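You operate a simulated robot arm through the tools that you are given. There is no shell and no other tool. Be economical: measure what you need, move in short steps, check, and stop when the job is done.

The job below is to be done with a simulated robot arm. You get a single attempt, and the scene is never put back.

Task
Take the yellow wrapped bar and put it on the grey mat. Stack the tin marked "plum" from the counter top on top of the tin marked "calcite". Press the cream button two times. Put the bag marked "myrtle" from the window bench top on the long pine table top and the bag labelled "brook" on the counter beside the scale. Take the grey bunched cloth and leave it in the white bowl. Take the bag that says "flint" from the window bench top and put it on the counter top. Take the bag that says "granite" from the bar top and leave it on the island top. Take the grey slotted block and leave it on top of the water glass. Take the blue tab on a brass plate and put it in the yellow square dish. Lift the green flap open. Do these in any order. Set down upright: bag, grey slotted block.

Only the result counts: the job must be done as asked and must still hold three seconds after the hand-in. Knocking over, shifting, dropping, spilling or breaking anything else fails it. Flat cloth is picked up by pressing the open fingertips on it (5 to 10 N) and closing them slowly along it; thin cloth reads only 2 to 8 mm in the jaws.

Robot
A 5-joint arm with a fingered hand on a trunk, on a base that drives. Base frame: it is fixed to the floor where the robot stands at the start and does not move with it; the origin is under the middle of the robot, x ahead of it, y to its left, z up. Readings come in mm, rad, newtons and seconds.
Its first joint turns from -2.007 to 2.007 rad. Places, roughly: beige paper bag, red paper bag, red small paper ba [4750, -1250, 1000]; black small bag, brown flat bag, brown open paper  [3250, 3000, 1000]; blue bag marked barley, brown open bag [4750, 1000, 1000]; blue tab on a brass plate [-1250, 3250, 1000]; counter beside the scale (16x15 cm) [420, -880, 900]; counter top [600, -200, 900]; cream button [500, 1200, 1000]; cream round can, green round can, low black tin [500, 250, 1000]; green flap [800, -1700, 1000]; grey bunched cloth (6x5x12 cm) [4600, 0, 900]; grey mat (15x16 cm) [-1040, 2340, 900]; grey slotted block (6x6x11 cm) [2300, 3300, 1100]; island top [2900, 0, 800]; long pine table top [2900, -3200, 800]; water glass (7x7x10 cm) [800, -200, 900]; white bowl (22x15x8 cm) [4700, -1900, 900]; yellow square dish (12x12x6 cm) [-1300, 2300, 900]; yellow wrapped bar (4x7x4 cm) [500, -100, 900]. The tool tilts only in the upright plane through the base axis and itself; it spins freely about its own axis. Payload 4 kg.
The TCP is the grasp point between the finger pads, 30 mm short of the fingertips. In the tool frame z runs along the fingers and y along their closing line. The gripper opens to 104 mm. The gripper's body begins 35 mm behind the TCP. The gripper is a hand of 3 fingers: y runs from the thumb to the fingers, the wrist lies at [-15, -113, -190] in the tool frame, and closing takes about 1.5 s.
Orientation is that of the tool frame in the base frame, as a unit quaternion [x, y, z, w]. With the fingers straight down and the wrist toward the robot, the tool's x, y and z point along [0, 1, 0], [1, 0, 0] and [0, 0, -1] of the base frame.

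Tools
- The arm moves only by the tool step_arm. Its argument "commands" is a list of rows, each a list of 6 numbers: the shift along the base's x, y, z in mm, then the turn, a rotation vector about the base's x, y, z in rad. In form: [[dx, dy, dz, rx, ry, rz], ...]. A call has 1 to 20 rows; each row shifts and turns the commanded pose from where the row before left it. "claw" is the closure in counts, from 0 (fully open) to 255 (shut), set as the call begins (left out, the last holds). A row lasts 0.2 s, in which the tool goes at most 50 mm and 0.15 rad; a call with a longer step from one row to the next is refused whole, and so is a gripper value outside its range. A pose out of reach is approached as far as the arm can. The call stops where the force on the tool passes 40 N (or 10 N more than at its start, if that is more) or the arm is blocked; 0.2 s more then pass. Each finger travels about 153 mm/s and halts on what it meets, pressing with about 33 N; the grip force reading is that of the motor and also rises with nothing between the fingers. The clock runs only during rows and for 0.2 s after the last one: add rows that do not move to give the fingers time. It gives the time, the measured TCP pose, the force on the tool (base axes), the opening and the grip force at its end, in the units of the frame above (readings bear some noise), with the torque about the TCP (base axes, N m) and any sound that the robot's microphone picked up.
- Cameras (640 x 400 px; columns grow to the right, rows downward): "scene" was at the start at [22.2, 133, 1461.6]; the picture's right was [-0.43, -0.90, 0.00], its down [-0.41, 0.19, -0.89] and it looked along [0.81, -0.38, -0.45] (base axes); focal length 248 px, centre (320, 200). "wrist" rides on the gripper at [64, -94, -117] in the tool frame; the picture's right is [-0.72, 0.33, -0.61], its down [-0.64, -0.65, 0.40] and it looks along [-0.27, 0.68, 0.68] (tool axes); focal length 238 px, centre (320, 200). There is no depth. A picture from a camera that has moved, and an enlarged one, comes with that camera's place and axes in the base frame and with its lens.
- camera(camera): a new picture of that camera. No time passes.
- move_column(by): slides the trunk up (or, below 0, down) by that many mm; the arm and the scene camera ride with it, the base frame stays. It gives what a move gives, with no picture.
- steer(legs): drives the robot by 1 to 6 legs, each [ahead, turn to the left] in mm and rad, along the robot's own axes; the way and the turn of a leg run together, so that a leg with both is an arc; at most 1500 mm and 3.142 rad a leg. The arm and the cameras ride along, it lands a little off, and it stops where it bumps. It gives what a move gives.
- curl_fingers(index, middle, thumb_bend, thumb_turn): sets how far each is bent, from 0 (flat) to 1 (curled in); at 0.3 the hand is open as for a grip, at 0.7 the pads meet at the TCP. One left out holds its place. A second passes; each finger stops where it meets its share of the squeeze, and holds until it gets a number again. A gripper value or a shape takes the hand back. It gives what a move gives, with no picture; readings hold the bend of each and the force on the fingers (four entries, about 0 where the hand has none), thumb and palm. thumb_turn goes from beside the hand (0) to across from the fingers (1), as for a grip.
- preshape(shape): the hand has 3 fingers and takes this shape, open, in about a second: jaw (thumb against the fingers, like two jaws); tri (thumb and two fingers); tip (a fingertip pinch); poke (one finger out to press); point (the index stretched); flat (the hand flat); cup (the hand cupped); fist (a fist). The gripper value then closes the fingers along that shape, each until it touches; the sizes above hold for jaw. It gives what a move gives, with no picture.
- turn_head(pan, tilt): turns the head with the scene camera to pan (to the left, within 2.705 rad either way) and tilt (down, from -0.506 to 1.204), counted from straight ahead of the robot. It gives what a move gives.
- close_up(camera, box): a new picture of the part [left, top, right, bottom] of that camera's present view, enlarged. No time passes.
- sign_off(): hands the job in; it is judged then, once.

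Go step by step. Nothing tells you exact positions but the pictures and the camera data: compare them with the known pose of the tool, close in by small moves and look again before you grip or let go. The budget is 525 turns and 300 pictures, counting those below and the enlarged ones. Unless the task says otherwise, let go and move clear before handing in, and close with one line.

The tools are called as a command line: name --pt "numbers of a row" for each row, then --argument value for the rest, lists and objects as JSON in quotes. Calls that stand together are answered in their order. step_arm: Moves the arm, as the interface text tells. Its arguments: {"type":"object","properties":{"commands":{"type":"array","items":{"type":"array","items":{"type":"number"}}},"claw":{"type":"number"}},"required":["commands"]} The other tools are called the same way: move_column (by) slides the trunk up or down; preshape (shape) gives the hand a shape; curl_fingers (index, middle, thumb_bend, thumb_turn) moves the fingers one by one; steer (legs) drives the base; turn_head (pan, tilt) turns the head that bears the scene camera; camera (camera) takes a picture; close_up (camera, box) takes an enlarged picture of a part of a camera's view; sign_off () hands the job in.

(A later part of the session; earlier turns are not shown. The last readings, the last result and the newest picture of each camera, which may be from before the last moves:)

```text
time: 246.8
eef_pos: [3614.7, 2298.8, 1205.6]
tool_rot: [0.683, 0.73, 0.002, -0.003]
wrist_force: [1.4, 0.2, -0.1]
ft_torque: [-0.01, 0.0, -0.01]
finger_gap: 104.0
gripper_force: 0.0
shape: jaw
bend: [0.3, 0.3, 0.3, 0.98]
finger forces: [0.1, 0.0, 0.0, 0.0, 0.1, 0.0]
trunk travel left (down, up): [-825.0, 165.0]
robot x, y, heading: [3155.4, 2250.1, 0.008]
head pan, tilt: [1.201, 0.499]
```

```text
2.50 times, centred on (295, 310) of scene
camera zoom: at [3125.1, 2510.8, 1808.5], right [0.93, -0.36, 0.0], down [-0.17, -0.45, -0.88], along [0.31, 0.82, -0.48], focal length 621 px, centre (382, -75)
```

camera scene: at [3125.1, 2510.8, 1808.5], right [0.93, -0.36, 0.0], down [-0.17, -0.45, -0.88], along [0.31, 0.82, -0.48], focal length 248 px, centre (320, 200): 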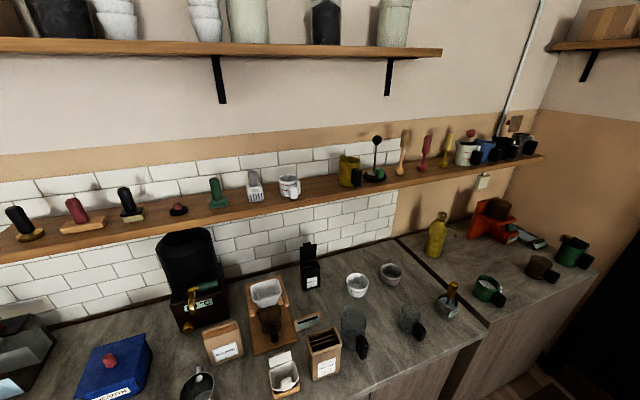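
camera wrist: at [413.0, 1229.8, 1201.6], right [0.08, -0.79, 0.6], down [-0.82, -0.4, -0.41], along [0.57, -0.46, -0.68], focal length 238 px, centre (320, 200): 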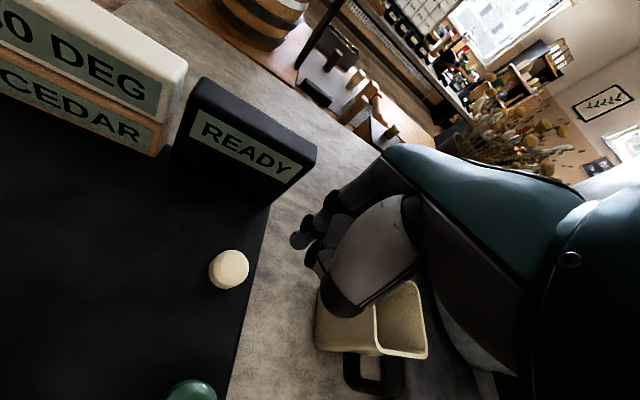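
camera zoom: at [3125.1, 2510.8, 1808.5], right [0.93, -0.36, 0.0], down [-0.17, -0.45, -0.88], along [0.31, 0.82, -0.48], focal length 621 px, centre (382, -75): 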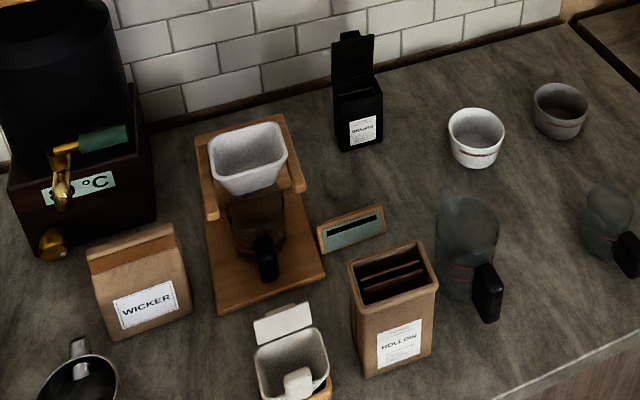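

GRANITE is the black box-bag at about (3378, 3305) with its flap standing up behind, under the wall shelf. I'll drive up close, square to the bar, and pinch it by the flap.

steer --legs '[[0, 0.863], [340, 0], [0, 0.7]]'

turn_head --pan -0.1 --tilt 0.6

camera --camera "scene"

camera --camera "wrist"

```text
time: 253.1
eef_pos: [3334.9, 2967.0, 1206.2]
tool_rot: [-0.024, 1.0, 0.0, -0.004]
wrist_force: [-0.4, -0.5, -0.3]
ft_torque: [0.01, 0.01, 0.03]
finger_gap: 103.8
gripper_force: 0.0
shape: jaw
bend: [0.3, 0.3, 0.3, 0.98]
finger forces: [0.0, 0.0, 0.1, 0.1, 0.1, 0.0]
trunk travel left (down, up): [-825.0, 165.0]
robot x, y, heading: [3374.3, 2506.8, 1.563]
head pan, tilt: [1.201, 0.499]
```

```text
time: 254.6
eef_pos: [3335.4, 2967.9, 1204.7]
tool_rot: [-0.024, 1.0, 0.0, -0.004]
wrist_force: [0.1, 0.2, 0.4]
ft_torque: [-0.02, 0.01, -0.01]
finger_gap: 103.9
gripper_force: 0.0
shape: jaw
bend: [0.3, 0.3, 0.3, 0.98]
finger forces: [0.0, 0.1, 0.1, 0.1, 0.1, 0.0]
trunk travel left (down, up): [-825.0, 165.0]
robot x, y, heading: [3372.5, 2510.6, 1.561]
head pan, tilt: [-0.099, 0.6]
```

```text
176 pictures are left
camera scene: at [3208.3, 2536.1, 1799.4], right [0.99, -0.11, 0.0], down [-0.06, -0.56, -0.83], along [0.09, 0.82, -0.56], focal length 248 px, centre (320, 200)
```

scene: 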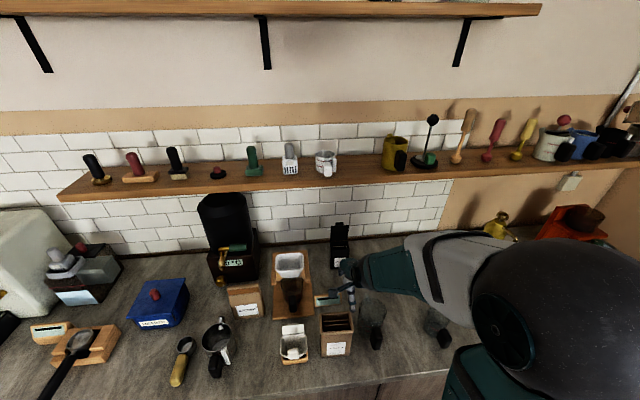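

```text
175 pictures are left
camera wrist: at [3277.1, 2870.8, 1323.3], right [0.71, 0.36, 0.61], down [0.67, -0.62, -0.41], along [0.23, 0.7, -0.68], focal length 238 px, centre (320, 200)
```

wrist: 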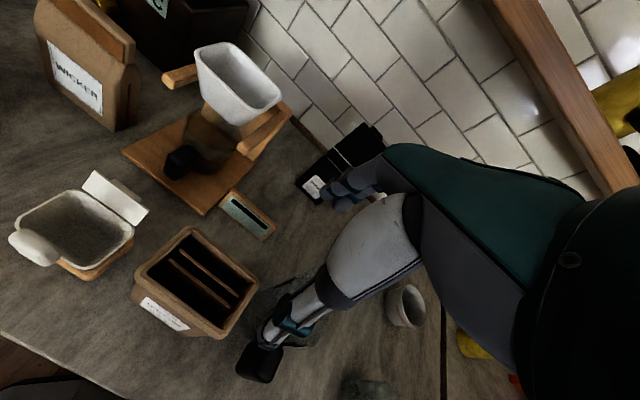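

close_up --camera "scene" --box '[290, 200, 390, 280]'

close_up --camera "wrist" --box '[240, 80, 440, 240]'

```text
5.00 times, centred on (340, 240) of scene
camera zoom: at [3208.3, 2536.1, 1799.4], right [0.99, -0.11, 0.0], down [-0.06, -0.56, -0.83], along [0.09, 0.82, -0.56], focal length 1242 px, centre (220, 0)
```

zoom: 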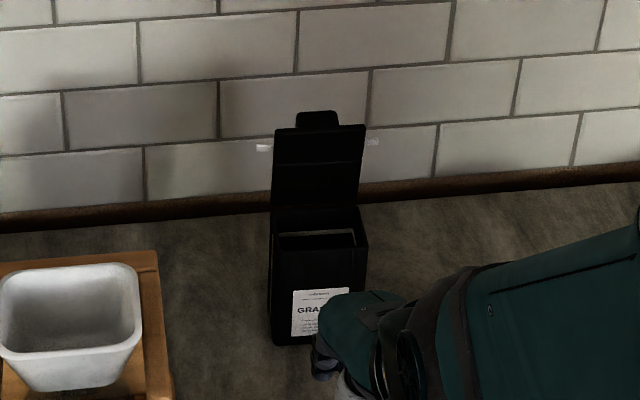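

```text
2.50 times, centred on (340, 160) of wrist
camera zoom: at [3277.1, 2870.8, 1323.3], right [0.71, 0.36, 0.61], down [0.67, -0.62, -0.41], along [0.23, 0.7, -0.68], focal length 596 px, centre (270, 300)
```

zoom: 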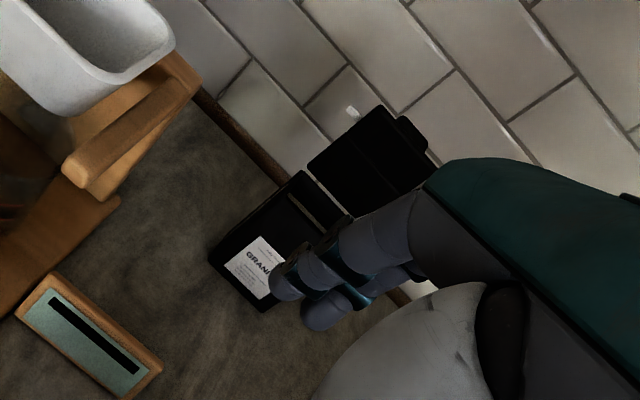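

curl_fingers --index 0.5 --middle 0.5 --thumb_bend 0.5 --thumb_turn 1.0

step_arm --pt "40 0 0 0 0 -0.08" --pt "0 0 0 0.125 0 0" --pt "0 0 0 0.125 0 0" --pt "0 45 0 0 0 0" --pt "0 45 0 0 0 0" --pt "0 45 0 0 0 0" --pt "0 45 0 0 0 0" --pt "0 0 0 0 0 0"

camera --camera "wrist"

camera --camera "scene"

```text
time: 255.6
eef_pos: [3334.7, 2968.6, 1205.4]
tool_rot: [-0.025, 1.0, -0.001, -0.003]
wrist_force: [-0.3, -0.7, 0.5]
ft_torque: [0.01, 0.01, -0.01]
finger_gap: 52.2
gripper_force: 0.0
shape: fingers
bend: [0.5, 0.5, 0.5, 1.0]
finger forces: [0.0, 0.1, 0.0, 0.0, 0.0, 0.2]
trunk travel left (down, up): [-825.0, 165.0]
robot x, y, heading: [3374.3, 2508.4, 1.558]
head pan, tilt: [-0.099, 0.6]
```

```text
time: 257.4
eef_pos: [3365.8, 3170.1, 1209.9]
tool_rot: [0.015, 0.992, 0.126, -0.006]
wrist_force: [0.1, 0.5, 0.0]
ft_torque: [0.01, -0.05, 0.0]
finger_gap: 52.5
gripper_force: 0.1
shape: fingers
bend: [0.5, 0.5, 0.5, 1.0]
finger forces: [0.0, 0.0, 0.1, 0.1, 0.1, 0.0]
out of reach, approached as far as the arm can: row 2, 3
trunk travel left (down, up): [-825.0, 165.0]
robot x, y, heading: [3371.3, 2507.2, 1.557]
head pan, tilt: [-0.099, 0.6]
```

```text
172 pictures are left
camera wrist: at [3301.7, 3050.7, 1300.8], right [0.73, 0.14, 0.66], down [0.62, -0.55, -0.56], along [0.28, 0.82, -0.49], focal length 238 px, centre (320, 200)
```

wrist: 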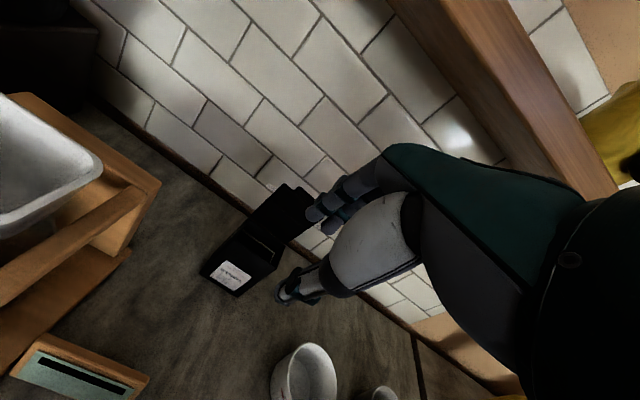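

```text
171 pictures are left
camera scene: at [3208.3, 2534.8, 1799.5], right [0.99, -0.11, 0.0], down [-0.06, -0.56, -0.83], along [0.09, 0.82, -0.56], focal length 248 px, centre (320, 200)
```

scene: 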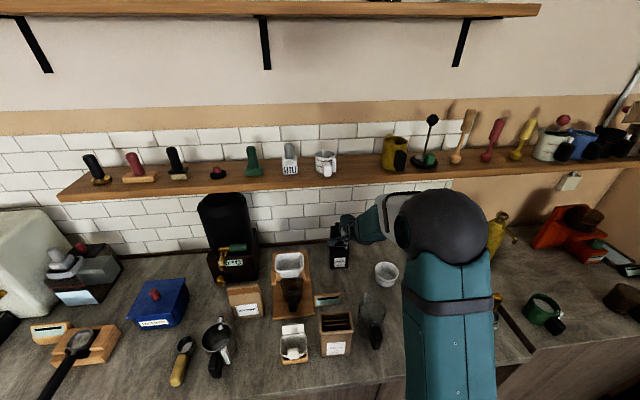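

close_up --camera "wrist" --box '[180, 140, 380, 310]'

```text
2.35 times, centred on (280, 225) of wrist
camera zoom: at [3301.7, 3050.7, 1300.8], right [0.73, 0.14, 0.66], down [0.62, -0.55, -0.56], along [0.28, 0.82, -0.49], focal length 561 px, centre (414, 141)
```

zoom: 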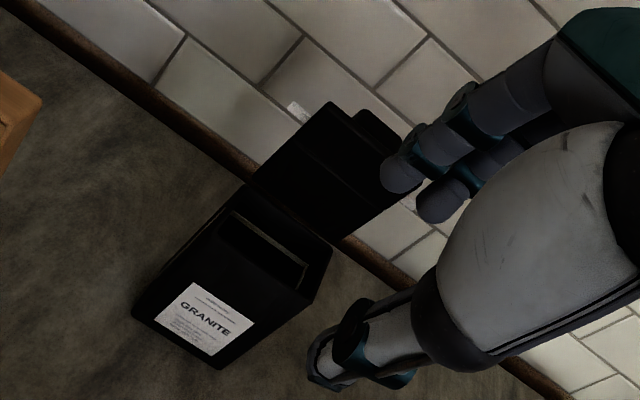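

step_arm --pt "3 42 0 0 0 0" --pt "3 42 0 0 0 0" --pt "2 42 -10 0 0 0" --pt "2 40 -20 0 0 0" --pt "0 0 0 0 0 0"

close_up --camera "wrist" --box '[180, 100, 400, 310]'

close_up --camera "scene" --box '[290, 160, 450, 280]'

```text
time: 258.6
eef_pos: [3376.4, 3334.9, 1181.8]
tool_rot: [0.018, 0.992, 0.125, -0.003]
wrist_force: [0.8, -0.1, 0.2]
ft_torque: [0.01, -0.01, 0.0]
finger_gap: 52.3
gripper_force: 0.0
shape: fingers
bend: [0.5, 0.5, 0.5, 1.0]
finger forces: [0.1, 0.1, 0.0, 0.0, 0.0, 0.1]
trunk travel left (down, up): [-825.0, 165.0]
robot x, y, heading: [3370.1, 2506.3, 1.56]
head pan, tilt: [-0.099, 0.6]
```

```text
1.90 times, centred on (290, 205) of wrist
camera zoom: at [3310.7, 3216.9, 1272.6], right [0.73, 0.14, 0.67], down [0.62, -0.55, -0.56], along [0.29, 0.82, -0.49], focal length 454 px, centre (377, 190)
```

zoom: 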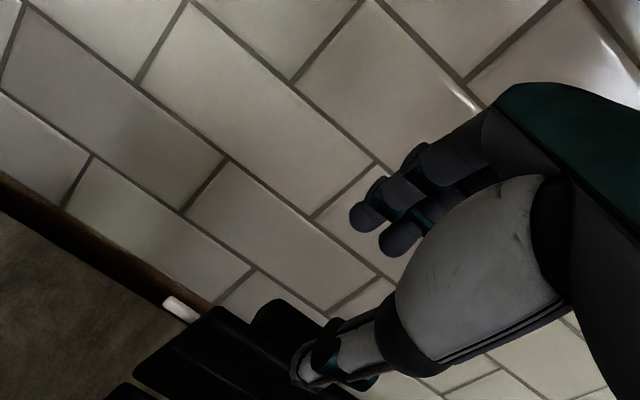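

```text
3.33 times, centred on (370, 220) of scene
camera zoom: at [3208.4, 2534.6, 1799.5], right [0.99, -0.11, 0.0], down [-0.06, -0.56, -0.83], along [0.09, 0.82, -0.56], focal length 828 px, centre (153, 133)
```

zoom: 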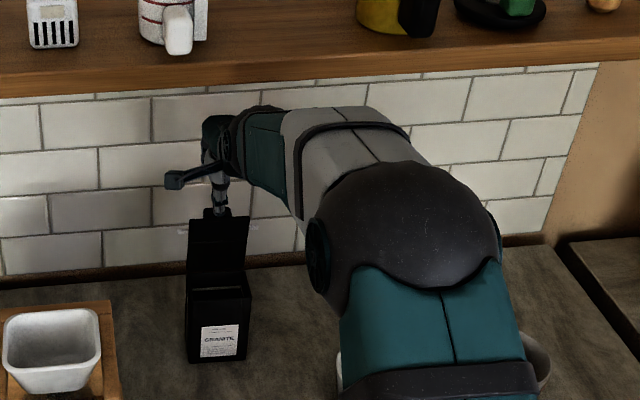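

step_arm --pt "0 3 -25 0 0 0" --pt "0 0 -25 0 0 0" --pt "0 0 -10 0 0 0" --pt "0 0 0 0 0 0"

close_up --camera "wrist" --box '[180, 100, 400, 310]'

close_up --camera "scene" --box '[310, 200, 390, 270]'

```text
time: 259.6
eef_pos: [3377.8, 3339.0, 1118.9]
tool_rot: [0.018, 0.992, 0.125, -0.003]
wrist_force: [-0.1, 0.0, -0.8]
ft_torque: [-0.01, -0.02, 0.02]
finger_gap: 52.5
gripper_force: 0.1
shape: fingers
bend: [0.5, 0.5, 0.5, 1.0]
finger forces: [0.1, 0.0, 0.0, 0.0, 0.1, 0.1]
trunk travel left (down, up): [-825.0, 165.0]
robot x, y, heading: [3372.7, 2506.5, 1.561]
head pan, tilt: [-0.099, 0.6]
```

```text
1.90 times, centred on (290, 205) of wrist
camera zoom: at [3310.9, 3220.8, 1211.0], right [0.73, 0.14, 0.67], down [0.62, -0.55, -0.56], along [0.29, 0.82, -0.49], focal length 454 px, centre (377, 190)
```

zoom: 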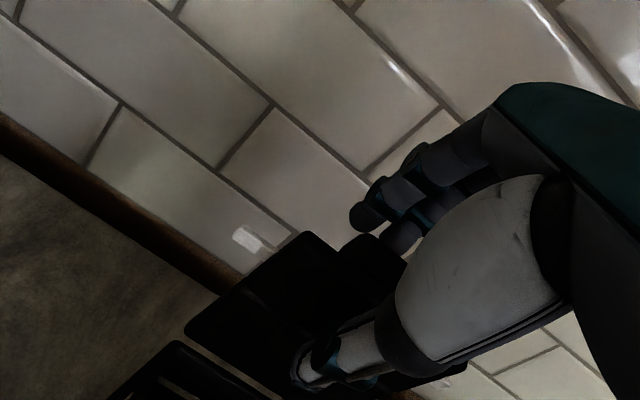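

```text
5.71 times, centred on (350, 235) of scene
camera zoom: at [3208.4, 2536.2, 1799.4], right [0.99, -0.11, 0.0], down [-0.06, -0.56, -0.83], along [0.09, 0.82, -0.56], focal length 1420 px, centre (149, 0)
```

zoom: 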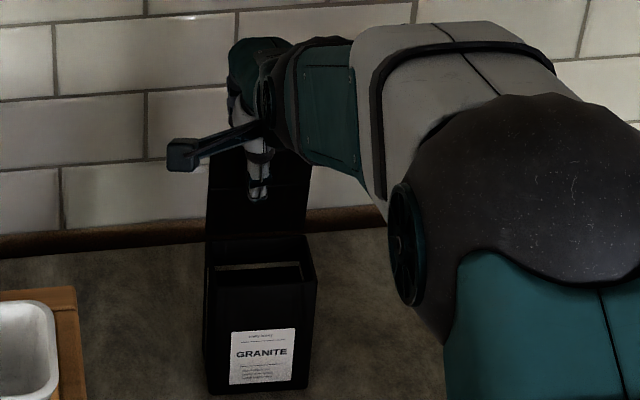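

The flap is between thumb and fingers. Lower a bit more and pinch.

step_arm --pt "0 0 -12 0 0 0" --pt "0 0 -8 0 0 0" --pt "0 0 0 0 0 0"

curl_fingers --index 0.8 --middle 0.8 --thumb_bend 0.8

close_up --camera "wrist" --box '[180, 100, 400, 310]'

close_up --camera "scene" --box '[310, 200, 390, 270]'

```text
time: 260.4
eef_pos: [3377.1, 3338.6, 1099.5]
tool_rot: [0.018, 0.992, 0.124, -0.004]
wrist_force: [0.1, 0.3, 0.0]
ft_torque: [0.01, -0.01, 0.03]
finger_gap: 52.4
gripper_force: 0.1
shape: fingers
bend: [0.5, 0.5, 0.5, 1.0]
finger forces: [0.0, 0.1, 0.0, 0.0, 0.1, 0.0]
trunk travel left (down, up): [-825.0, 165.0]
robot x, y, heading: [3370.0, 2507.1, 1.558]
head pan, tilt: [-0.099, 0.6]
```

```text
time: 261.4
eef_pos: [3377.4, 3339.0, 1099.7]
tool_rot: [0.016, 0.992, 0.124, -0.003]
wrist_force: [-0.8, 0.7, 0.5]
ft_torque: [0.03, 0.01, -0.02]
finger_gap: 4.4
gripper_force: 21.6
shape: fingers
bend: [0.78, 0.78, 0.67, 1.0]
finger forces: [11.5, 10.1, 0.0, 0.1, 21.3, 0.0]
trunk travel left (down, up): [-825.0, 165.0]
robot x, y, heading: [3370.7, 2508.8, 1.561]
head pan, tilt: [-0.099, 0.6]
```

```text
1.90 times, centred on (290, 205) of wrist
camera zoom: at [3310.9, 3221.0, 1190.3], right [0.73, 0.14, 0.67], down [0.62, -0.55, -0.56], along [0.29, 0.82, -0.49], focal length 454 px, centre (377, 190)
```

zoom: 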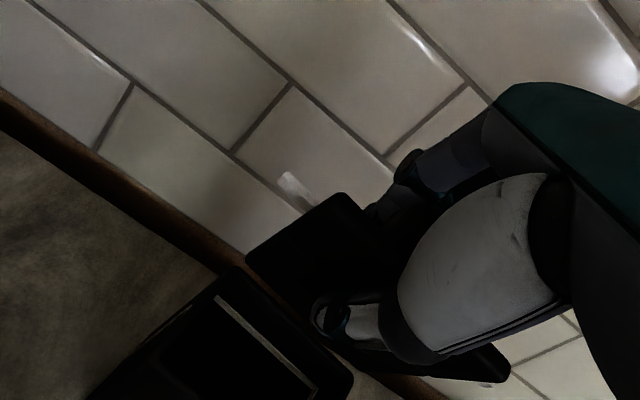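

```text
5.71 times, centred on (350, 235) of scene
camera zoom: at [3208.4, 2536.3, 1799.4], right [0.99, -0.11, 0.0], down [-0.06, -0.56, -0.83], along [0.09, 0.82, -0.56], focal length 1420 px, centre (149, 0)
```

zoom: 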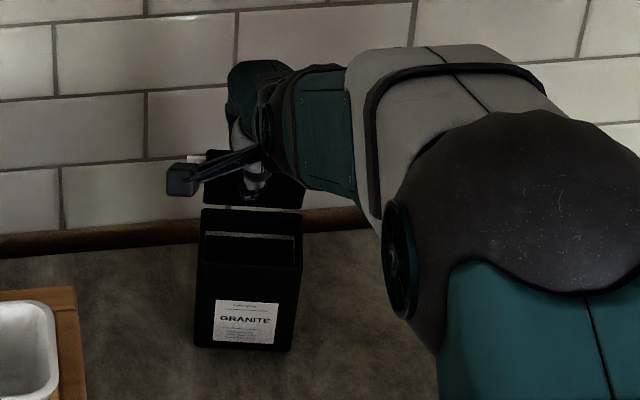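

step_arm --pt "0 0 5 0 0 0" --pt "0 0 10 0 0 0" --pt "0 0 10 0 0 0" --pt "0 0 0 0 0 0"

close_up --camera "scene" --box '[310, 200, 390, 270]'

close_up --camera "wrist" --box '[180, 100, 400, 310]'

```text
time: 262.4
eef_pos: [3376.9, 3338.4, 1125.0]
tool_rot: [0.017, 0.992, 0.125, -0.003]
wrist_force: [-0.1, 0.2, -1.0]
ft_torque: [0.05, -0.04, 0.0]
finger_gap: 4.3
gripper_force: 21.4
shape: fingers
bend: [0.78, 0.78, 0.67, 1.0]
finger forces: [11.3, 9.7, 0.1, 0.1, 21.5, 0.1]
trunk travel left (down, up): [-825.0, 165.0]
robot x, y, heading: [3375.4, 2507.8, 1.557]
head pan, tilt: [-0.099, 0.6]
```

```text
5.71 times, centred on (350, 235) of scene
camera zoom: at [3208.4, 2536.6, 1799.4], right [0.99, -0.11, 0.0], down [-0.06, -0.56, -0.82], along [0.09, 0.82, -0.57], focal length 1420 px, centre (149, 0)
```

zoom: 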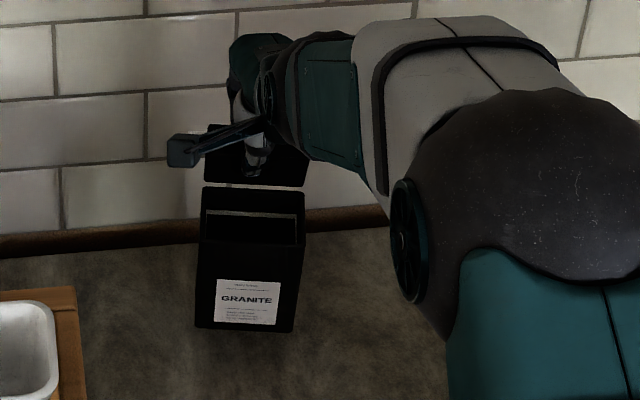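

```text
1.90 times, centred on (290, 205) of wrist
camera zoom: at [3311.0, 3220.0, 1215.2], right [0.73, 0.14, 0.67], down [0.62, -0.55, -0.56], along [0.29, 0.82, -0.49], focal length 454 px, centre (377, 190)
```

zoom: 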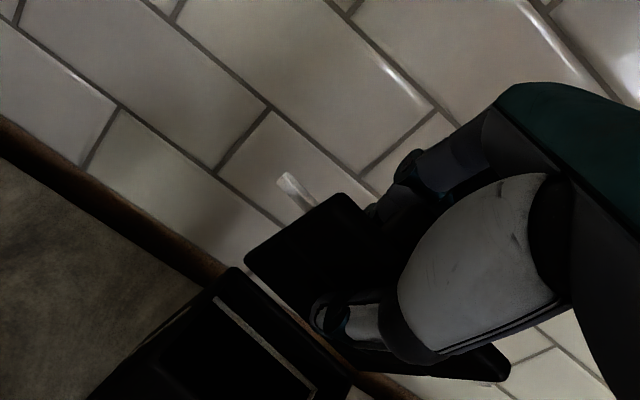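

GRANITE is lifted. I'll draw it back from under the shelf, then raise it.

step_arm --pt "0 0 12 0 0 0" --pt "0 -40 0 0 0 0" --pt "0 -40 0 0 0 0" --pt "0 -40 0 0 0 0" --pt "0 0 0 0 0 0"

camera --camera "scene"

```text
time: 263.6
eef_pos: [3375.5, 3220.2, 1137.7]
tool_rot: [0.017, 0.992, 0.125, -0.002]
wrist_force: [-0.5, -0.2, -1.6]
ft_torque: [-0.02, 0.0, -0.02]
finger_gap: 4.3
gripper_force: 21.4
shape: fingers
bend: [0.78, 0.78, 0.67, 1.0]
finger forces: [11.4, 9.9, 0.0, 0.0, 21.6, 0.0]
trunk travel left (down, up): [-825.0, 165.0]
robot x, y, heading: [3373.9, 2506.9, 1.561]
head pan, tilt: [-0.099, 0.6]
```

```text
161 pictures are left
camera scene: at [3208.4, 2537.7, 1799.4], right [0.99, -0.11, 0.0], down [-0.06, -0.56, -0.82], along [0.09, 0.82, -0.57], focal length 248 px, centre (320, 200)
```

scene: 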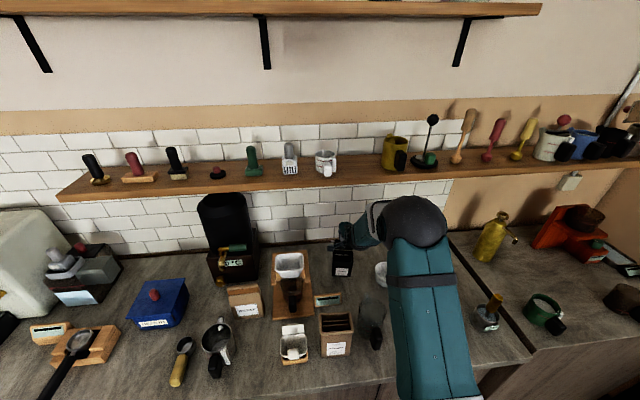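

step_arm --pt "0 -15 40 0 0 0" --pt "0 -15 40 0 0 0" --pt "0 -10 45 0 0 0" --pt "0 -10 45 0 0 0" --pt "0 -45 0 0 0 0" --pt "0 -45 0 0 0 0" --pt "0 -45 0 0 0 0" --pt "0 -45 0 0 0 0" --pt "0 0 0 0 0 0"

camera --camera "scene"

```text
time: 265.6
eef_pos: [3370.6, 2991.2, 1304.8]
tool_rot: [0.018, 0.992, 0.124, -0.002]
wrist_force: [-0.6, 0.3, -0.7]
ft_torque: [-0.04, 0.01, 0.01]
finger_gap: 3.9
gripper_force: 21.0
shape: fingers
bend: [0.78, 0.78, 0.67, 1.0]
finger forces: [11.3, 9.9, 0.1, 0.0, 21.6, 0.0]
out of reach, approached as far as the arm can: row 6, 8
trunk travel left (down, up): [-825.0, 165.0]
robot x, y, heading: [3370.2, 2510.7, 1.561]
head pan, tilt: [-0.099, 0.6]
```

```text
160 pictures are left
camera scene: at [3208.5, 2538.3, 1799.4], right [0.99, -0.11, 0.0], down [-0.06, -0.56, -0.82], along [0.09, 0.82, -0.57], focal length 248 px, centre (320, 200)
```

scene: 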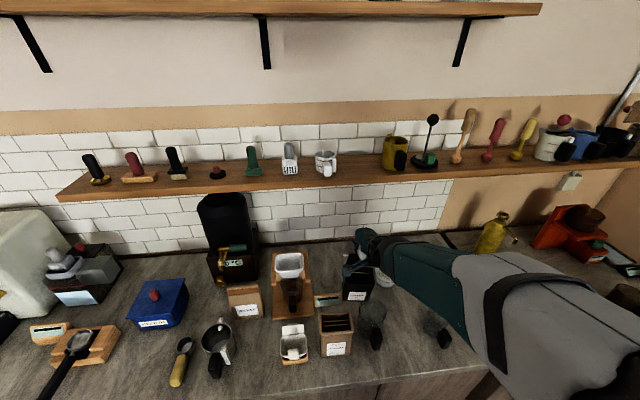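

steer --legs '[[-550, 0], [0, -3.1]]'

turn_head --pan 0.0 --tilt 0.4

camera --camera "scene"

```text
time: 276.0
eef_pos: [3389.3, 1476.7, 1304.6]
tool_rot: [0.992, 0.002, 0.004, 0.125]
wrist_force: [0.0, 0.0, -1.3]
ft_torque: [-0.01, -0.02, -0.01]
finger_gap: 3.7
gripper_force: 18.6
shape: fingers
bend: [0.78, 0.78, 0.67, 1.0]
finger forces: [10.0, 8.9, 0.1, 0.1, 19.4, 0.0]
trunk travel left (down, up): [-825.0, 165.0]
robot x, y, heading: [3363.1, 1957.6, -1.535]
head pan, tilt: [-0.099, 0.6]
```

```text
time: 276.7
eef_pos: [3387.7, 1475.7, 1306.0]
tool_rot: [0.992, 0.002, 0.005, 0.124]
wrist_force: [0.5, -0.1, -0.5]
ft_torque: [0.02, 0.01, -0.01]
finger_gap: 3.7
gripper_force: 18.8
shape: fingers
bend: [0.78, 0.78, 0.67, 1.0]
finger forces: [9.8, 8.9, 0.1, 0.0, 19.2, 0.1]
trunk travel left (down, up): [-825.0, 165.0]
robot x, y, heading: [3367.7, 1957.2, -1.537]
head pan, tilt: [0.0, 0.4]
```

```text
159 pictures are left
camera scene: at [3539.4, 1930.6, 1817.6], right [-1.0, -0.03, 0.0], down [-0.01, 0.39, -0.92], along [0.03, -0.92, -0.39], focal length 248 px, centre (320, 200)
```

scene: 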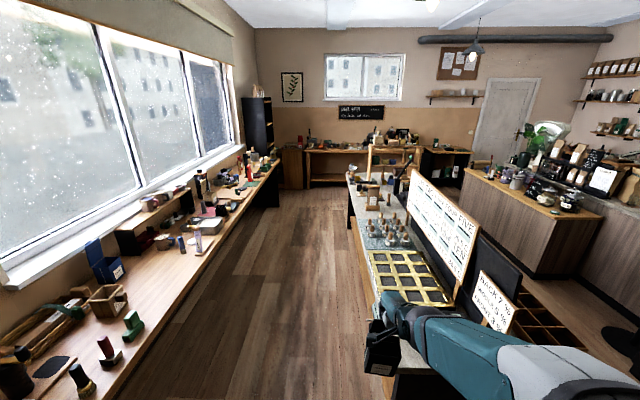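

close_up --camera "scene" --box '[330, 140, 530, 360]'

close_up --camera "scene" --box '[0, 130, 290, 400]'

```text
1.82 times, centred on (430, 250) of scene
camera zoom: at [3539.4, 1930.6, 1817.6], right [-1.0, -0.03, 0.0], down [-0.01, 0.39, -0.92], along [0.03, -0.92, -0.39], focal length 452 px, centre (120, 109)
```

zoom: 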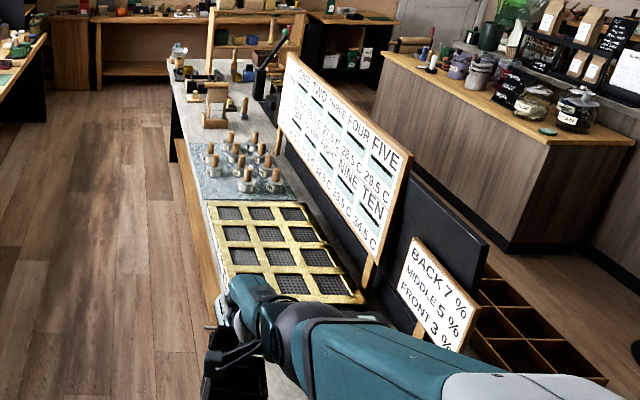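

```text
1.48 times, centred on (145, 265) of scene
camera zoom: at [3539.4, 1930.6, 1817.6], right [-1.0, -0.03, 0.0], down [-0.01, 0.39, -0.92], along [0.03, -0.92, -0.39], focal length 368 px, centre (579, 104)
```

zoom: 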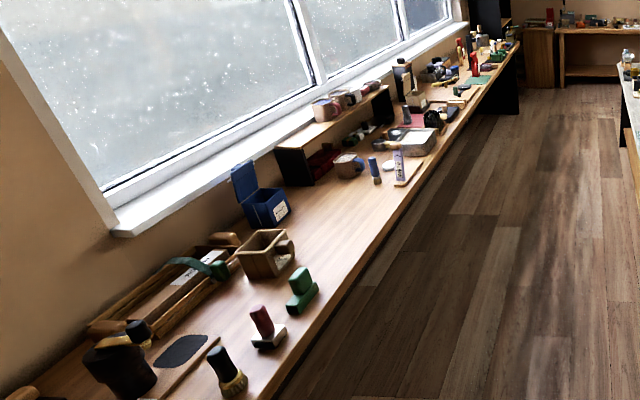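

camera --camera "wrist"

```text
156 pictures are left
camera wrist: at [3451.7, 1596.5, 1395.9], right [-0.72, -0.17, 0.67], down [-0.64, 0.53, -0.56], along [-0.26, -0.83, -0.49], focal length 238 px, centre (320, 200)
```

wrist: 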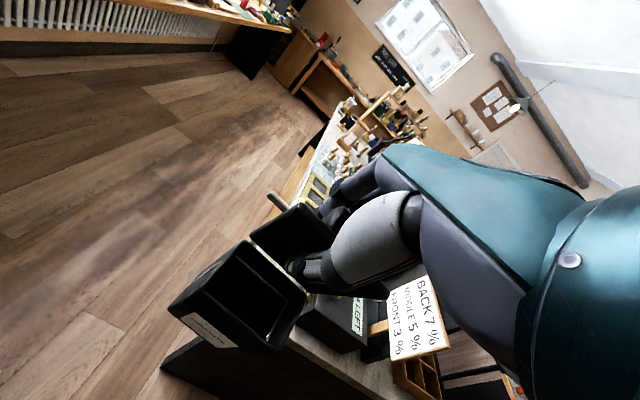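

steer --legs '[[0, 0.5]]'

turn_head --pan -0.8 --tilt 0.6

camera --camera "scene"

```text
time: 278.6
eef_pos: [3618.4, 1546.9, 1305.9]
tool_rot: [0.96, 0.25, 0.035, 0.12]
wrist_force: [-0.1, -0.2, -0.8]
ft_torque: [0.0, 0.01, 0.01]
finger_gap: 3.6
gripper_force: 18.3
shape: fingers
bend: [0.78, 0.78, 0.67, 1.0]
finger forces: [9.9, 8.7, 0.1, 0.0, 19.2, 0.1]
trunk travel left (down, up): [-825.0, 165.0]
robot x, y, heading: [3366.9, 1957.9, -1.031]
head pan, tilt: [0.0, 0.4]
```

```text
time: 279.7
eef_pos: [3620.1, 1548.5, 1305.7]
tool_rot: [0.96, 0.251, 0.035, 0.12]
wrist_force: [0.0, -1.7, -1.3]
ft_torque: [0.03, 0.0, 0.03]
finger_gap: 3.6
gripper_force: 18.7
shape: fingers
bend: [0.78, 0.78, 0.67, 1.0]
finger forces: [9.9, 8.8, 0.0, 0.1, 19.2, 0.1]
trunk travel left (down, up): [-825.0, 165.0]
robot x, y, heading: [3366.3, 1958.4, -1.037]
head pan, tilt: [-0.799, 0.6]
```

```text
155 pictures are left
camera scene: at [3460.8, 2012.5, 1799.5], right [-0.97, 0.26, 0.0], down [0.15, 0.55, -0.83], along [-0.21, -0.8, -0.56], focal length 248 px, centre (320, 200)
```

scene: 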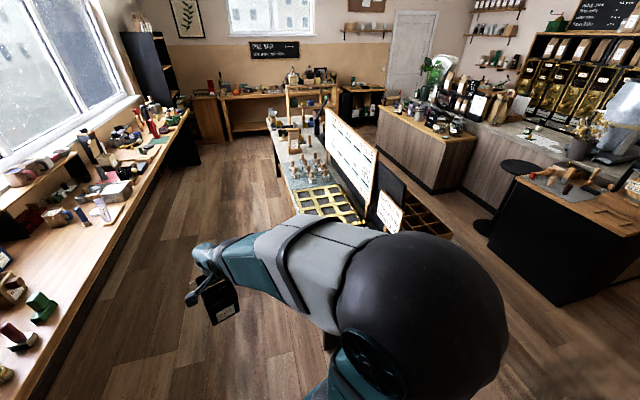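

steer --legs '[[1000, 0], [0, -0.55]]'

turn_head --pan -1.5 --tilt 0.7

camera --camera "scene"

turn_head --pan 1.3 --tilt 0.5

camera --camera "scene"

```text
time: 286.4
eef_pos: [3884.8, 611.3, 1305.5]
tool_rot: [0.992, -0.017, 0.002, 0.125]
wrist_force: [0.4, 0.0, -1.8]
ft_torque: [0.04, 0.01, 0.01]
finger_gap: 3.6
gripper_force: 19.3
shape: fingers
bend: [0.78, 0.78, 0.67, 1.0]
finger forces: [9.9, 8.8, 0.0, 0.0, 19.1, 0.0]
trunk travel left (down, up): [-825.0, 165.0]
robot x, y, heading: [3886.8, 1096.3, -1.577]
head pan, tilt: [-0.799, 0.6]
```

```text
time: 287.5
eef_pos: [3884.3, 612.1, 1305.5]
tool_rot: [0.992, -0.018, 0.002, 0.124]
wrist_force: [0.0, 0.0, -1.6]
ft_torque: [0.02, -0.03, -0.03]
finger_gap: 3.5
gripper_force: 18.8
shape: fingers
bend: [0.78, 0.78, 0.67, 1.0]
finger forces: [9.9, 8.7, 0.1, 0.1, 19.2, 0.0]
trunk travel left (down, up): [-825.0, 165.0]
robot x, y, heading: [3881.7, 1091.9, -1.578]
head pan, tilt: [-1.499, 0.7]
```

```text
154 pictures are left
camera scene: at [3970.0, 1147.0, 1790.8], right [-0.06, 1.0, 0.0], down [0.64, 0.04, -0.77], along [-0.76, -0.05, -0.64], focal length 248 px, centre (320, 200)
```

scene: 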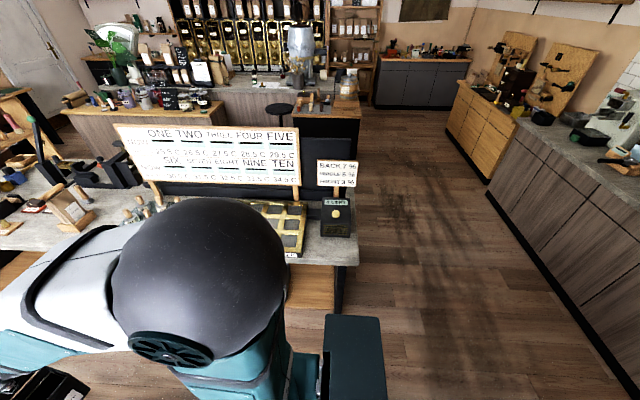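

```text
time: 290.0
eef_pos: [3884.8, 610.8, 1305.1]
tool_rot: [0.992, -0.018, 0.002, 0.124]
wrist_force: [0.2, 0.2, -0.9]
ft_torque: [0.04, 0.0, 0.02]
finger_gap: 3.8
gripper_force: 19.0
shape: fingers
bend: [0.78, 0.78, 0.67, 1.0]
finger forces: [9.9, 8.7, 0.1, 0.0, 19.1, 0.0]
trunk travel left (down, up): [-825.0, 165.0]
robot x, y, heading: [3882.8, 1095.7, -1.581]
head pan, tilt: [1.3, 0.499]
```

```text
153 pictures are left
camera scene: at [4142.2, 1127.2, 1808.5], right [-0.28, -0.96, 0.0], down [-0.46, 0.13, -0.88], along [0.84, -0.24, -0.48], focal length 248 px, centre (320, 200)
```

scene: 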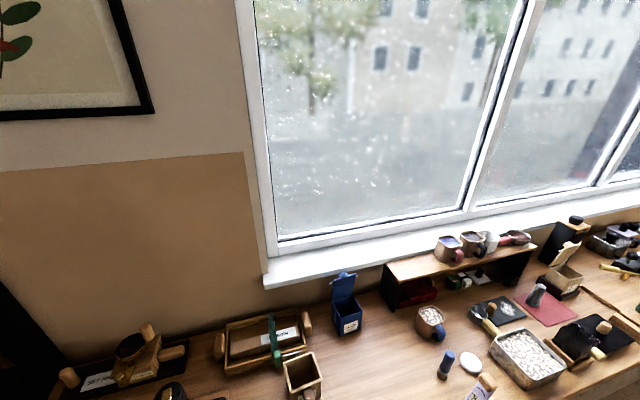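

steer --legs '[[800, 0]]'

turn_head --pan -1.9 --tilt 0.7

camera --camera "scene"

turn_head --pan -1.0 --tilt 0.6

camera --camera "scene"

turn_head --pan 1.3 --tilt 0.6

camera --camera "scene"

```text
time: 294.3
eef_pos: [3883.7, -205.8, 1304.9]
tool_rot: [0.992, -0.015, 0.002, 0.125]
wrist_force: [-0.2, -1.4, -0.5]
ft_torque: [0.01, 0.01, 0.03]
finger_gap: 3.5
gripper_force: 19.0
shape: fingers
bend: [0.78, 0.78, 0.67, 1.0]
finger forces: [9.9, 8.8, 0.1, 0.0, 19.1, 0.0]
trunk travel left (down, up): [-825.0, 165.0]
robot x, y, heading: [3878.9, 276.7, -1.576]
head pan, tilt: [1.3, 0.499]
```

```text
time: 297.1
eef_pos: [3882.6, -204.1, 1305.6]
tool_rot: [0.992, -0.014, 0.003, 0.125]
wrist_force: [0.0, -0.1, -1.6]
ft_torque: [0.02, -0.02, -0.01]
finger_gap: 3.6
gripper_force: 18.6
shape: fingers
bend: [0.78, 0.78, 0.67, 1.0]
finger forces: [10.0, 8.8, 0.1, 0.1, 19.1, 0.1]
trunk travel left (down, up): [-825.0, 165.0]
robot x, y, heading: [3876.4, 279.3, -1.567]
head pan, tilt: [-1.901, 0.7]
```

```text
152 pictures are left
camera scene: at [3969.1, 364.3, 1790.8], right [0.33, 0.95, 0.0], down [0.61, -0.21, -0.77], along [-0.72, 0.25, -0.64], focal length 248 px, centre (320, 200)
```

scene: 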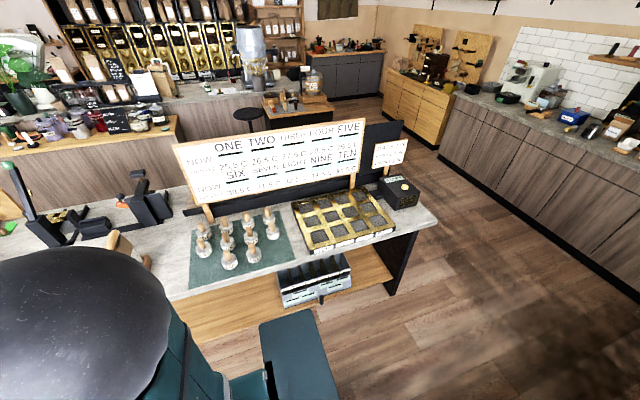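

```text
time: 298.2
eef_pos: [3883.3, -205.1, 1304.9]
tool_rot: [0.992, -0.014, 0.003, 0.125]
wrist_force: [-0.2, 0.2, -1.0]
ft_torque: [0.01, -0.02, 0.01]
finger_gap: 3.9
gripper_force: 19.2
shape: fingers
bend: [0.78, 0.78, 0.67, 1.0]
finger forces: [9.9, 8.8, 0.0, 0.0, 19.2, 0.0]
trunk travel left (down, up): [-825.0, 165.0]
robot x, y, heading: [3876.8, 278.3, -1.574]
head pan, tilt: [-1.0, 0.6]
```

```text
151 pictures are left
camera scene: at [3974.9, 289.2, 1799.4], right [-0.54, 0.84, 0.0], down [0.48, 0.3, -0.83], along [-0.7, -0.44, -0.56], focal length 248 px, centre (320, 200)
```

scene: 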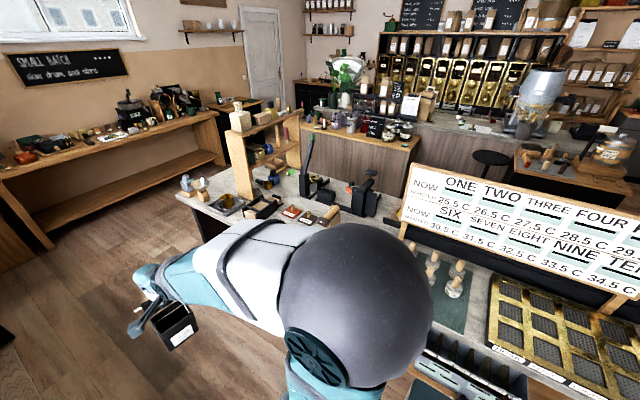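

```text
time: 300.4
eef_pos: [3884.0, -206.1, 1304.6]
tool_rot: [0.992, -0.014, 0.003, 0.125]
wrist_force: [-0.3, 0.0, -1.6]
ft_torque: [0.0, -0.02, 0.0]
finger_gap: 3.8
gripper_force: 19.4
shape: fingers
bend: [0.78, 0.78, 0.67, 1.0]
finger forces: [9.9, 8.7, 0.0, 0.0, 19.2, 0.1]
trunk travel left (down, up): [-825.0, 165.0]
robot x, y, heading: [3879.9, 280.3, -1.57]
head pan, tilt: [1.3, 0.6]
```

```text
150 pictures are left
camera scene: at [4134.5, 312.8, 1799.4], right [-0.27, -0.96, 0.0], down [-0.54, 0.15, -0.83], along [0.79, -0.22, -0.57], focal length 248 px, centre (320, 200)
```

scene: 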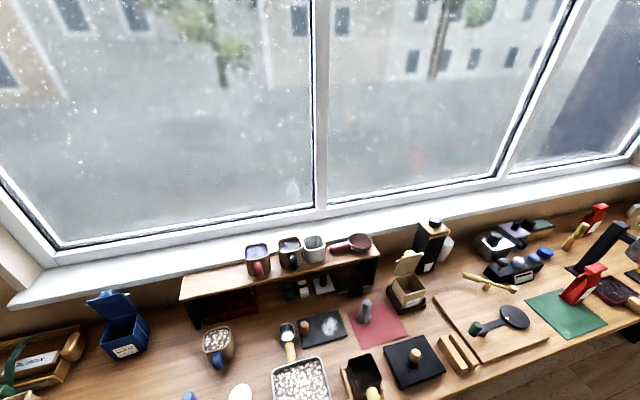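

There is a free patch on the island's near end, around (3240, 1160), in front of the black box. I'll back up and face it.

steer --legs '[[-870, 0], [0, -1.57]]'

turn_head --pan 0.0 --tilt 0.7

camera --camera "scene"

```text
time: 308.7
eef_pos: [3402.1, 1130.7, 1304.5]
tool_rot: [-0.695, 0.709, 0.086, -0.091]
wrist_force: [0.3, -0.9, -2.4]
ft_torque: [-0.01, 0.0, 0.02]
finger_gap: 3.6
gripper_force: 18.7
shape: fingers
bend: [0.78, 0.78, 0.68, 1.0]
finger forces: [9.7, 8.4, 0.0, 0.0, 18.8, 0.0]
trunk travel left (down, up): [-825.0, 165.0]
robot x, y, heading: [3887.0, 1140.1, -3.139]
head pan, tilt: [1.3, 0.6]
```

```text
time: 310.2
eef_pos: [3401.7, 1130.3, 1305.6]
tool_rot: [-0.694, 0.709, 0.086, -0.09]
wrist_force: [0.2, 0.1, 0.1]
ft_torque: [-0.03, 0.01, 0.02]
finger_gap: 3.4
gripper_force: 18.6
shape: fingers
bend: [0.78, 0.78, 0.68, 1.0]
finger forces: [9.7, 8.4, 0.0, 0.0, 18.8, 0.1]
trunk travel left (down, up): [-825.0, 165.0]
robot x, y, heading: [3887.6, 1138.3, -3.139]
head pan, tilt: [0.0, 0.7]
```

```text
149 pictures are left
camera scene: at [3860.2, 965.5, 1790.8], right [0.0, 1.0, 0.0], down [0.64, 0.0, -0.76], along [-0.76, 0.0, -0.64], focal length 248 px, centre (320, 200)
```

scene: 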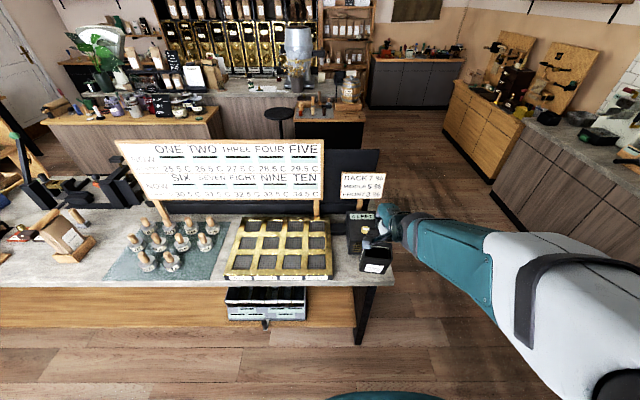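

step_arm --pt "-45 1 0 0 0 0" --pt "-45 1 0 0 0 0" --pt "-45 1 0 0 0 0" --pt "-40 1 0 0 0 0" --pt "0 0 0 0 -0.125 0" --pt "0 0 0 0 -0.125 0" --pt "0 0 -40 0 0 0" --pt "0 0 -40 0 0 0" --pt "0 0 0 0 0 0"

close_up --camera "scene" --box '[310, 170, 450, 300]'

camera --camera "wrist"

```text
time: 312.2
eef_pos: [3228.9, 1132.4, 1226.1]
tool_rot: [-0.7, 0.715, -0.002, -0.001]
wrist_force: [-0.3, 1.1, 0.3]
ft_torque: [0.02, 0.03, -0.02]
finger_gap: 3.3
gripper_force: 26.2
shape: fingers
bend: [0.78, 0.79, 0.67, 1.0]
finger forces: [11.5, 21.9, 0.1, 0.0, 19.5, 0.0]
trunk travel left (down, up): [-825.0, 165.0]
robot x, y, heading: [3885.8, 1140.7, -3.14]
head pan, tilt: [0.0, 0.7]
```

```text
3.08 times, centred on (380, 235) of scene
camera zoom: at [3861.1, 965.6, 1790.8], right [0.0, 1.0, 0.0], down [0.64, 0.0, -0.77], along [-0.77, 0.0, -0.64], focal length 765 px, centre (135, 92)
```

zoom: 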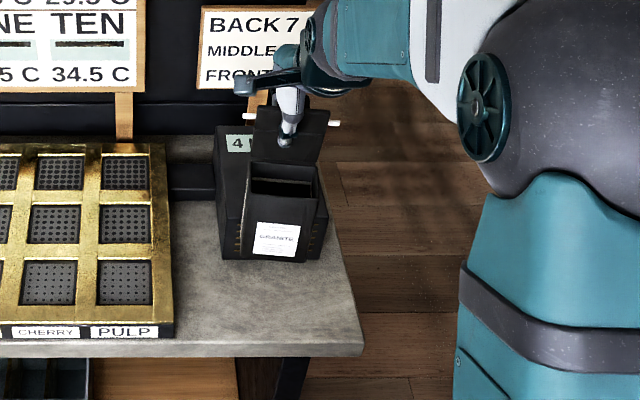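

```text
147 pictures are left
camera wrist: at [3321.3, 1067.9, 1342.9], right [-0.31, 0.73, 0.61], down [0.67, 0.62, -0.41], along [-0.68, 0.28, -0.68], focal length 238 px, centre (320, 200)
```

wrist: 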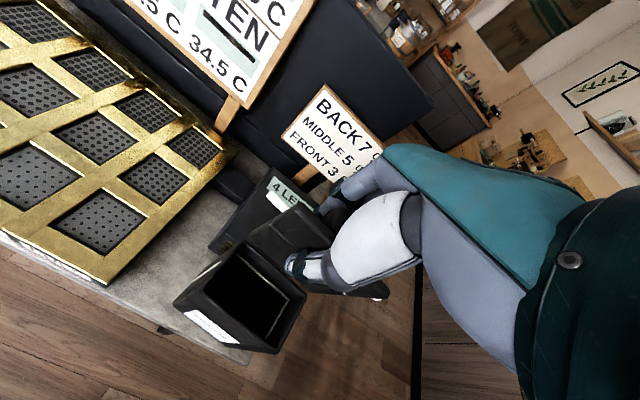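

step_arm --pt "-28 6 0 0 0 0" --pt "0 0 -40 0 0 0" --pt "0 0 -40 0 0 0" --pt "0 0 -40 0 0 0" --pt "0 0 -15 0 0 0" --pt "0 0 0 0 0 0"

close_up --camera "scene" --box '[310, 170, 450, 300]'

camera --camera "wrist"

```text
time: 313.6
eef_pos: [3198.3, 1139.2, 1091.1]
tool_rot: [-0.699, 0.715, 0.0, 0.001]
wrist_force: [0.0, 0.3, -1.3]
ft_torque: [0.02, 0.02, 0.01]
finger_gap: 3.6
gripper_force: 26.1
shape: fingers
bend: [0.79, 0.79, 0.67, 1.0]
finger forces: [11.7, 20.2, 0.0, 0.1, 19.2, 0.0]
trunk travel left (down, up): [-825.0, 165.0]
robot x, y, heading: [3879.8, 1140.4, -3.14]
head pan, tilt: [0.0, 0.7]
```

```text
3.08 times, centred on (380, 235) of scene
camera zoom: at [3860.1, 965.6, 1790.8], right [0.0, 1.0, 0.0], down [0.64, 0.0, -0.76], along [-0.76, 0.0, -0.64], focal length 765 px, centre (135, 92)
```

zoom: 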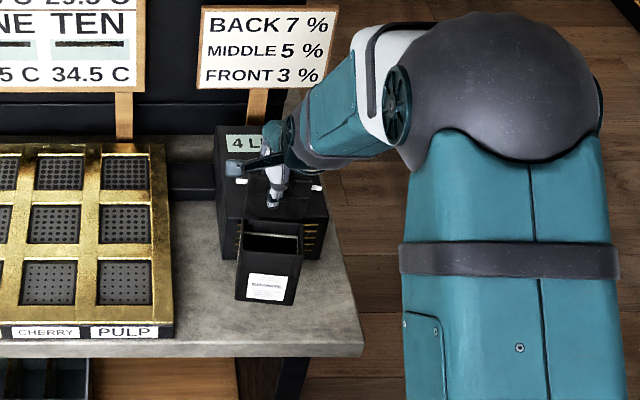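

```text
145 pictures are left
camera wrist: at [3292.2, 1073.5, 1207.2], right [-0.31, 0.73, 0.61], down [0.67, 0.62, -0.4], along [-0.68, 0.29, -0.68], focal length 238 px, centre (320, 200)
```

wrist: 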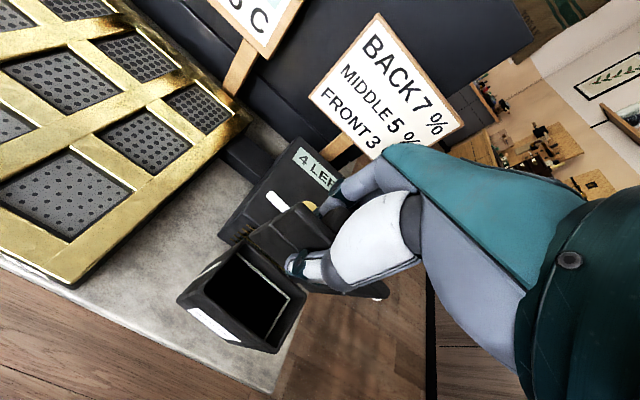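

The bag seems to lean back about 0.1 rad in the hand; I'll correct the tilt slightly and lower to contact.

step_arm --pt "0 0 0 0 -0.1 0" --pt "0 0 -10 0 0 0" --pt "0 0 -6 0 0 0" --pt "0 0 0 0 0 0"

close_up --camera "scene" --box '[340, 190, 430, 290]'

```text
time: 314.6
eef_pos: [3199.7, 1138.5, 1074.9]
tool_rot: [-0.698, 0.715, -0.037, 0.035]
wrist_force: [-0.2, 0.1, -1.2]
ft_torque: [-0.01, 0.02, -0.02]
finger_gap: 3.2
gripper_force: 25.5
shape: fingers
bend: [0.79, 0.79, 0.67, 1.0]
finger forces: [11.8, 20.1, 0.0, 0.0, 19.4, 0.0]
trunk travel left (down, up): [-825.0, 165.0]
robot x, y, heading: [3884.3, 1140.5, -3.136]
head pan, tilt: [0.0, 0.7]
```

```text
4.00 times, centred on (385, 240) of scene
camera zoom: at [3860.2, 965.6, 1790.8], right [0.0, 1.0, 0.0], down [0.64, 0.0, -0.76], along [-0.76, 0.0, -0.64], focal length 994 px, centre (60, 40)
```

zoom: 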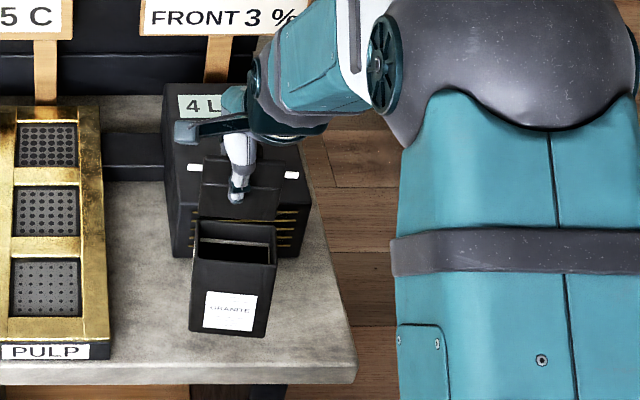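

step_arm --pt "0 0 -6 0 0 0" --pt "0 0 -5 0 0 0" --pt "0 0 0 0 0 0"

step_arm --pt "0 0 -4 0 0 0" --pt "0 0 -3 0 0 0" --pt "0 0 0 0 0 0"

```text
time: 315.4
eef_pos: [3199.6, 1138.7, 1062.8]
tool_rot: [-0.698, 0.714, -0.035, 0.035]
wrist_force: [0.2, -0.7, -1.1]
ft_torque: [0.03, 0.06, -0.01]
finger_gap: 3.5
gripper_force: 25.3
shape: fingers
bend: [0.79, 0.79, 0.67, 1.0]
finger forces: [11.9, 20.1, 0.0, 0.0, 19.4, 0.1]
trunk travel left (down, up): [-825.0, 165.0]
robot x, y, heading: [3882.3, 1140.7, -3.137]
head pan, tilt: [0.0, 0.7]
```

```text
time: 316.2
eef_pos: [3198.9, 1138.5, 1054.3]
tool_rot: [-0.698, 0.714, -0.036, 0.035]
wrist_force: [0.4, 1.2, -0.8]
ft_torque: [0.0, 0.04, -0.01]
finger_gap: 3.3
gripper_force: 25.5
shape: fingers
bend: [0.79, 0.79, 0.67, 1.0]
finger forces: [11.8, 20.2, 0.0, 0.0, 19.4, 0.0]
trunk travel left (down, up): [-825.0, 165.0]
robot x, y, heading: [3886.9, 1142.4, -3.139]
head pan, tilt: [0.0, 0.7]
```

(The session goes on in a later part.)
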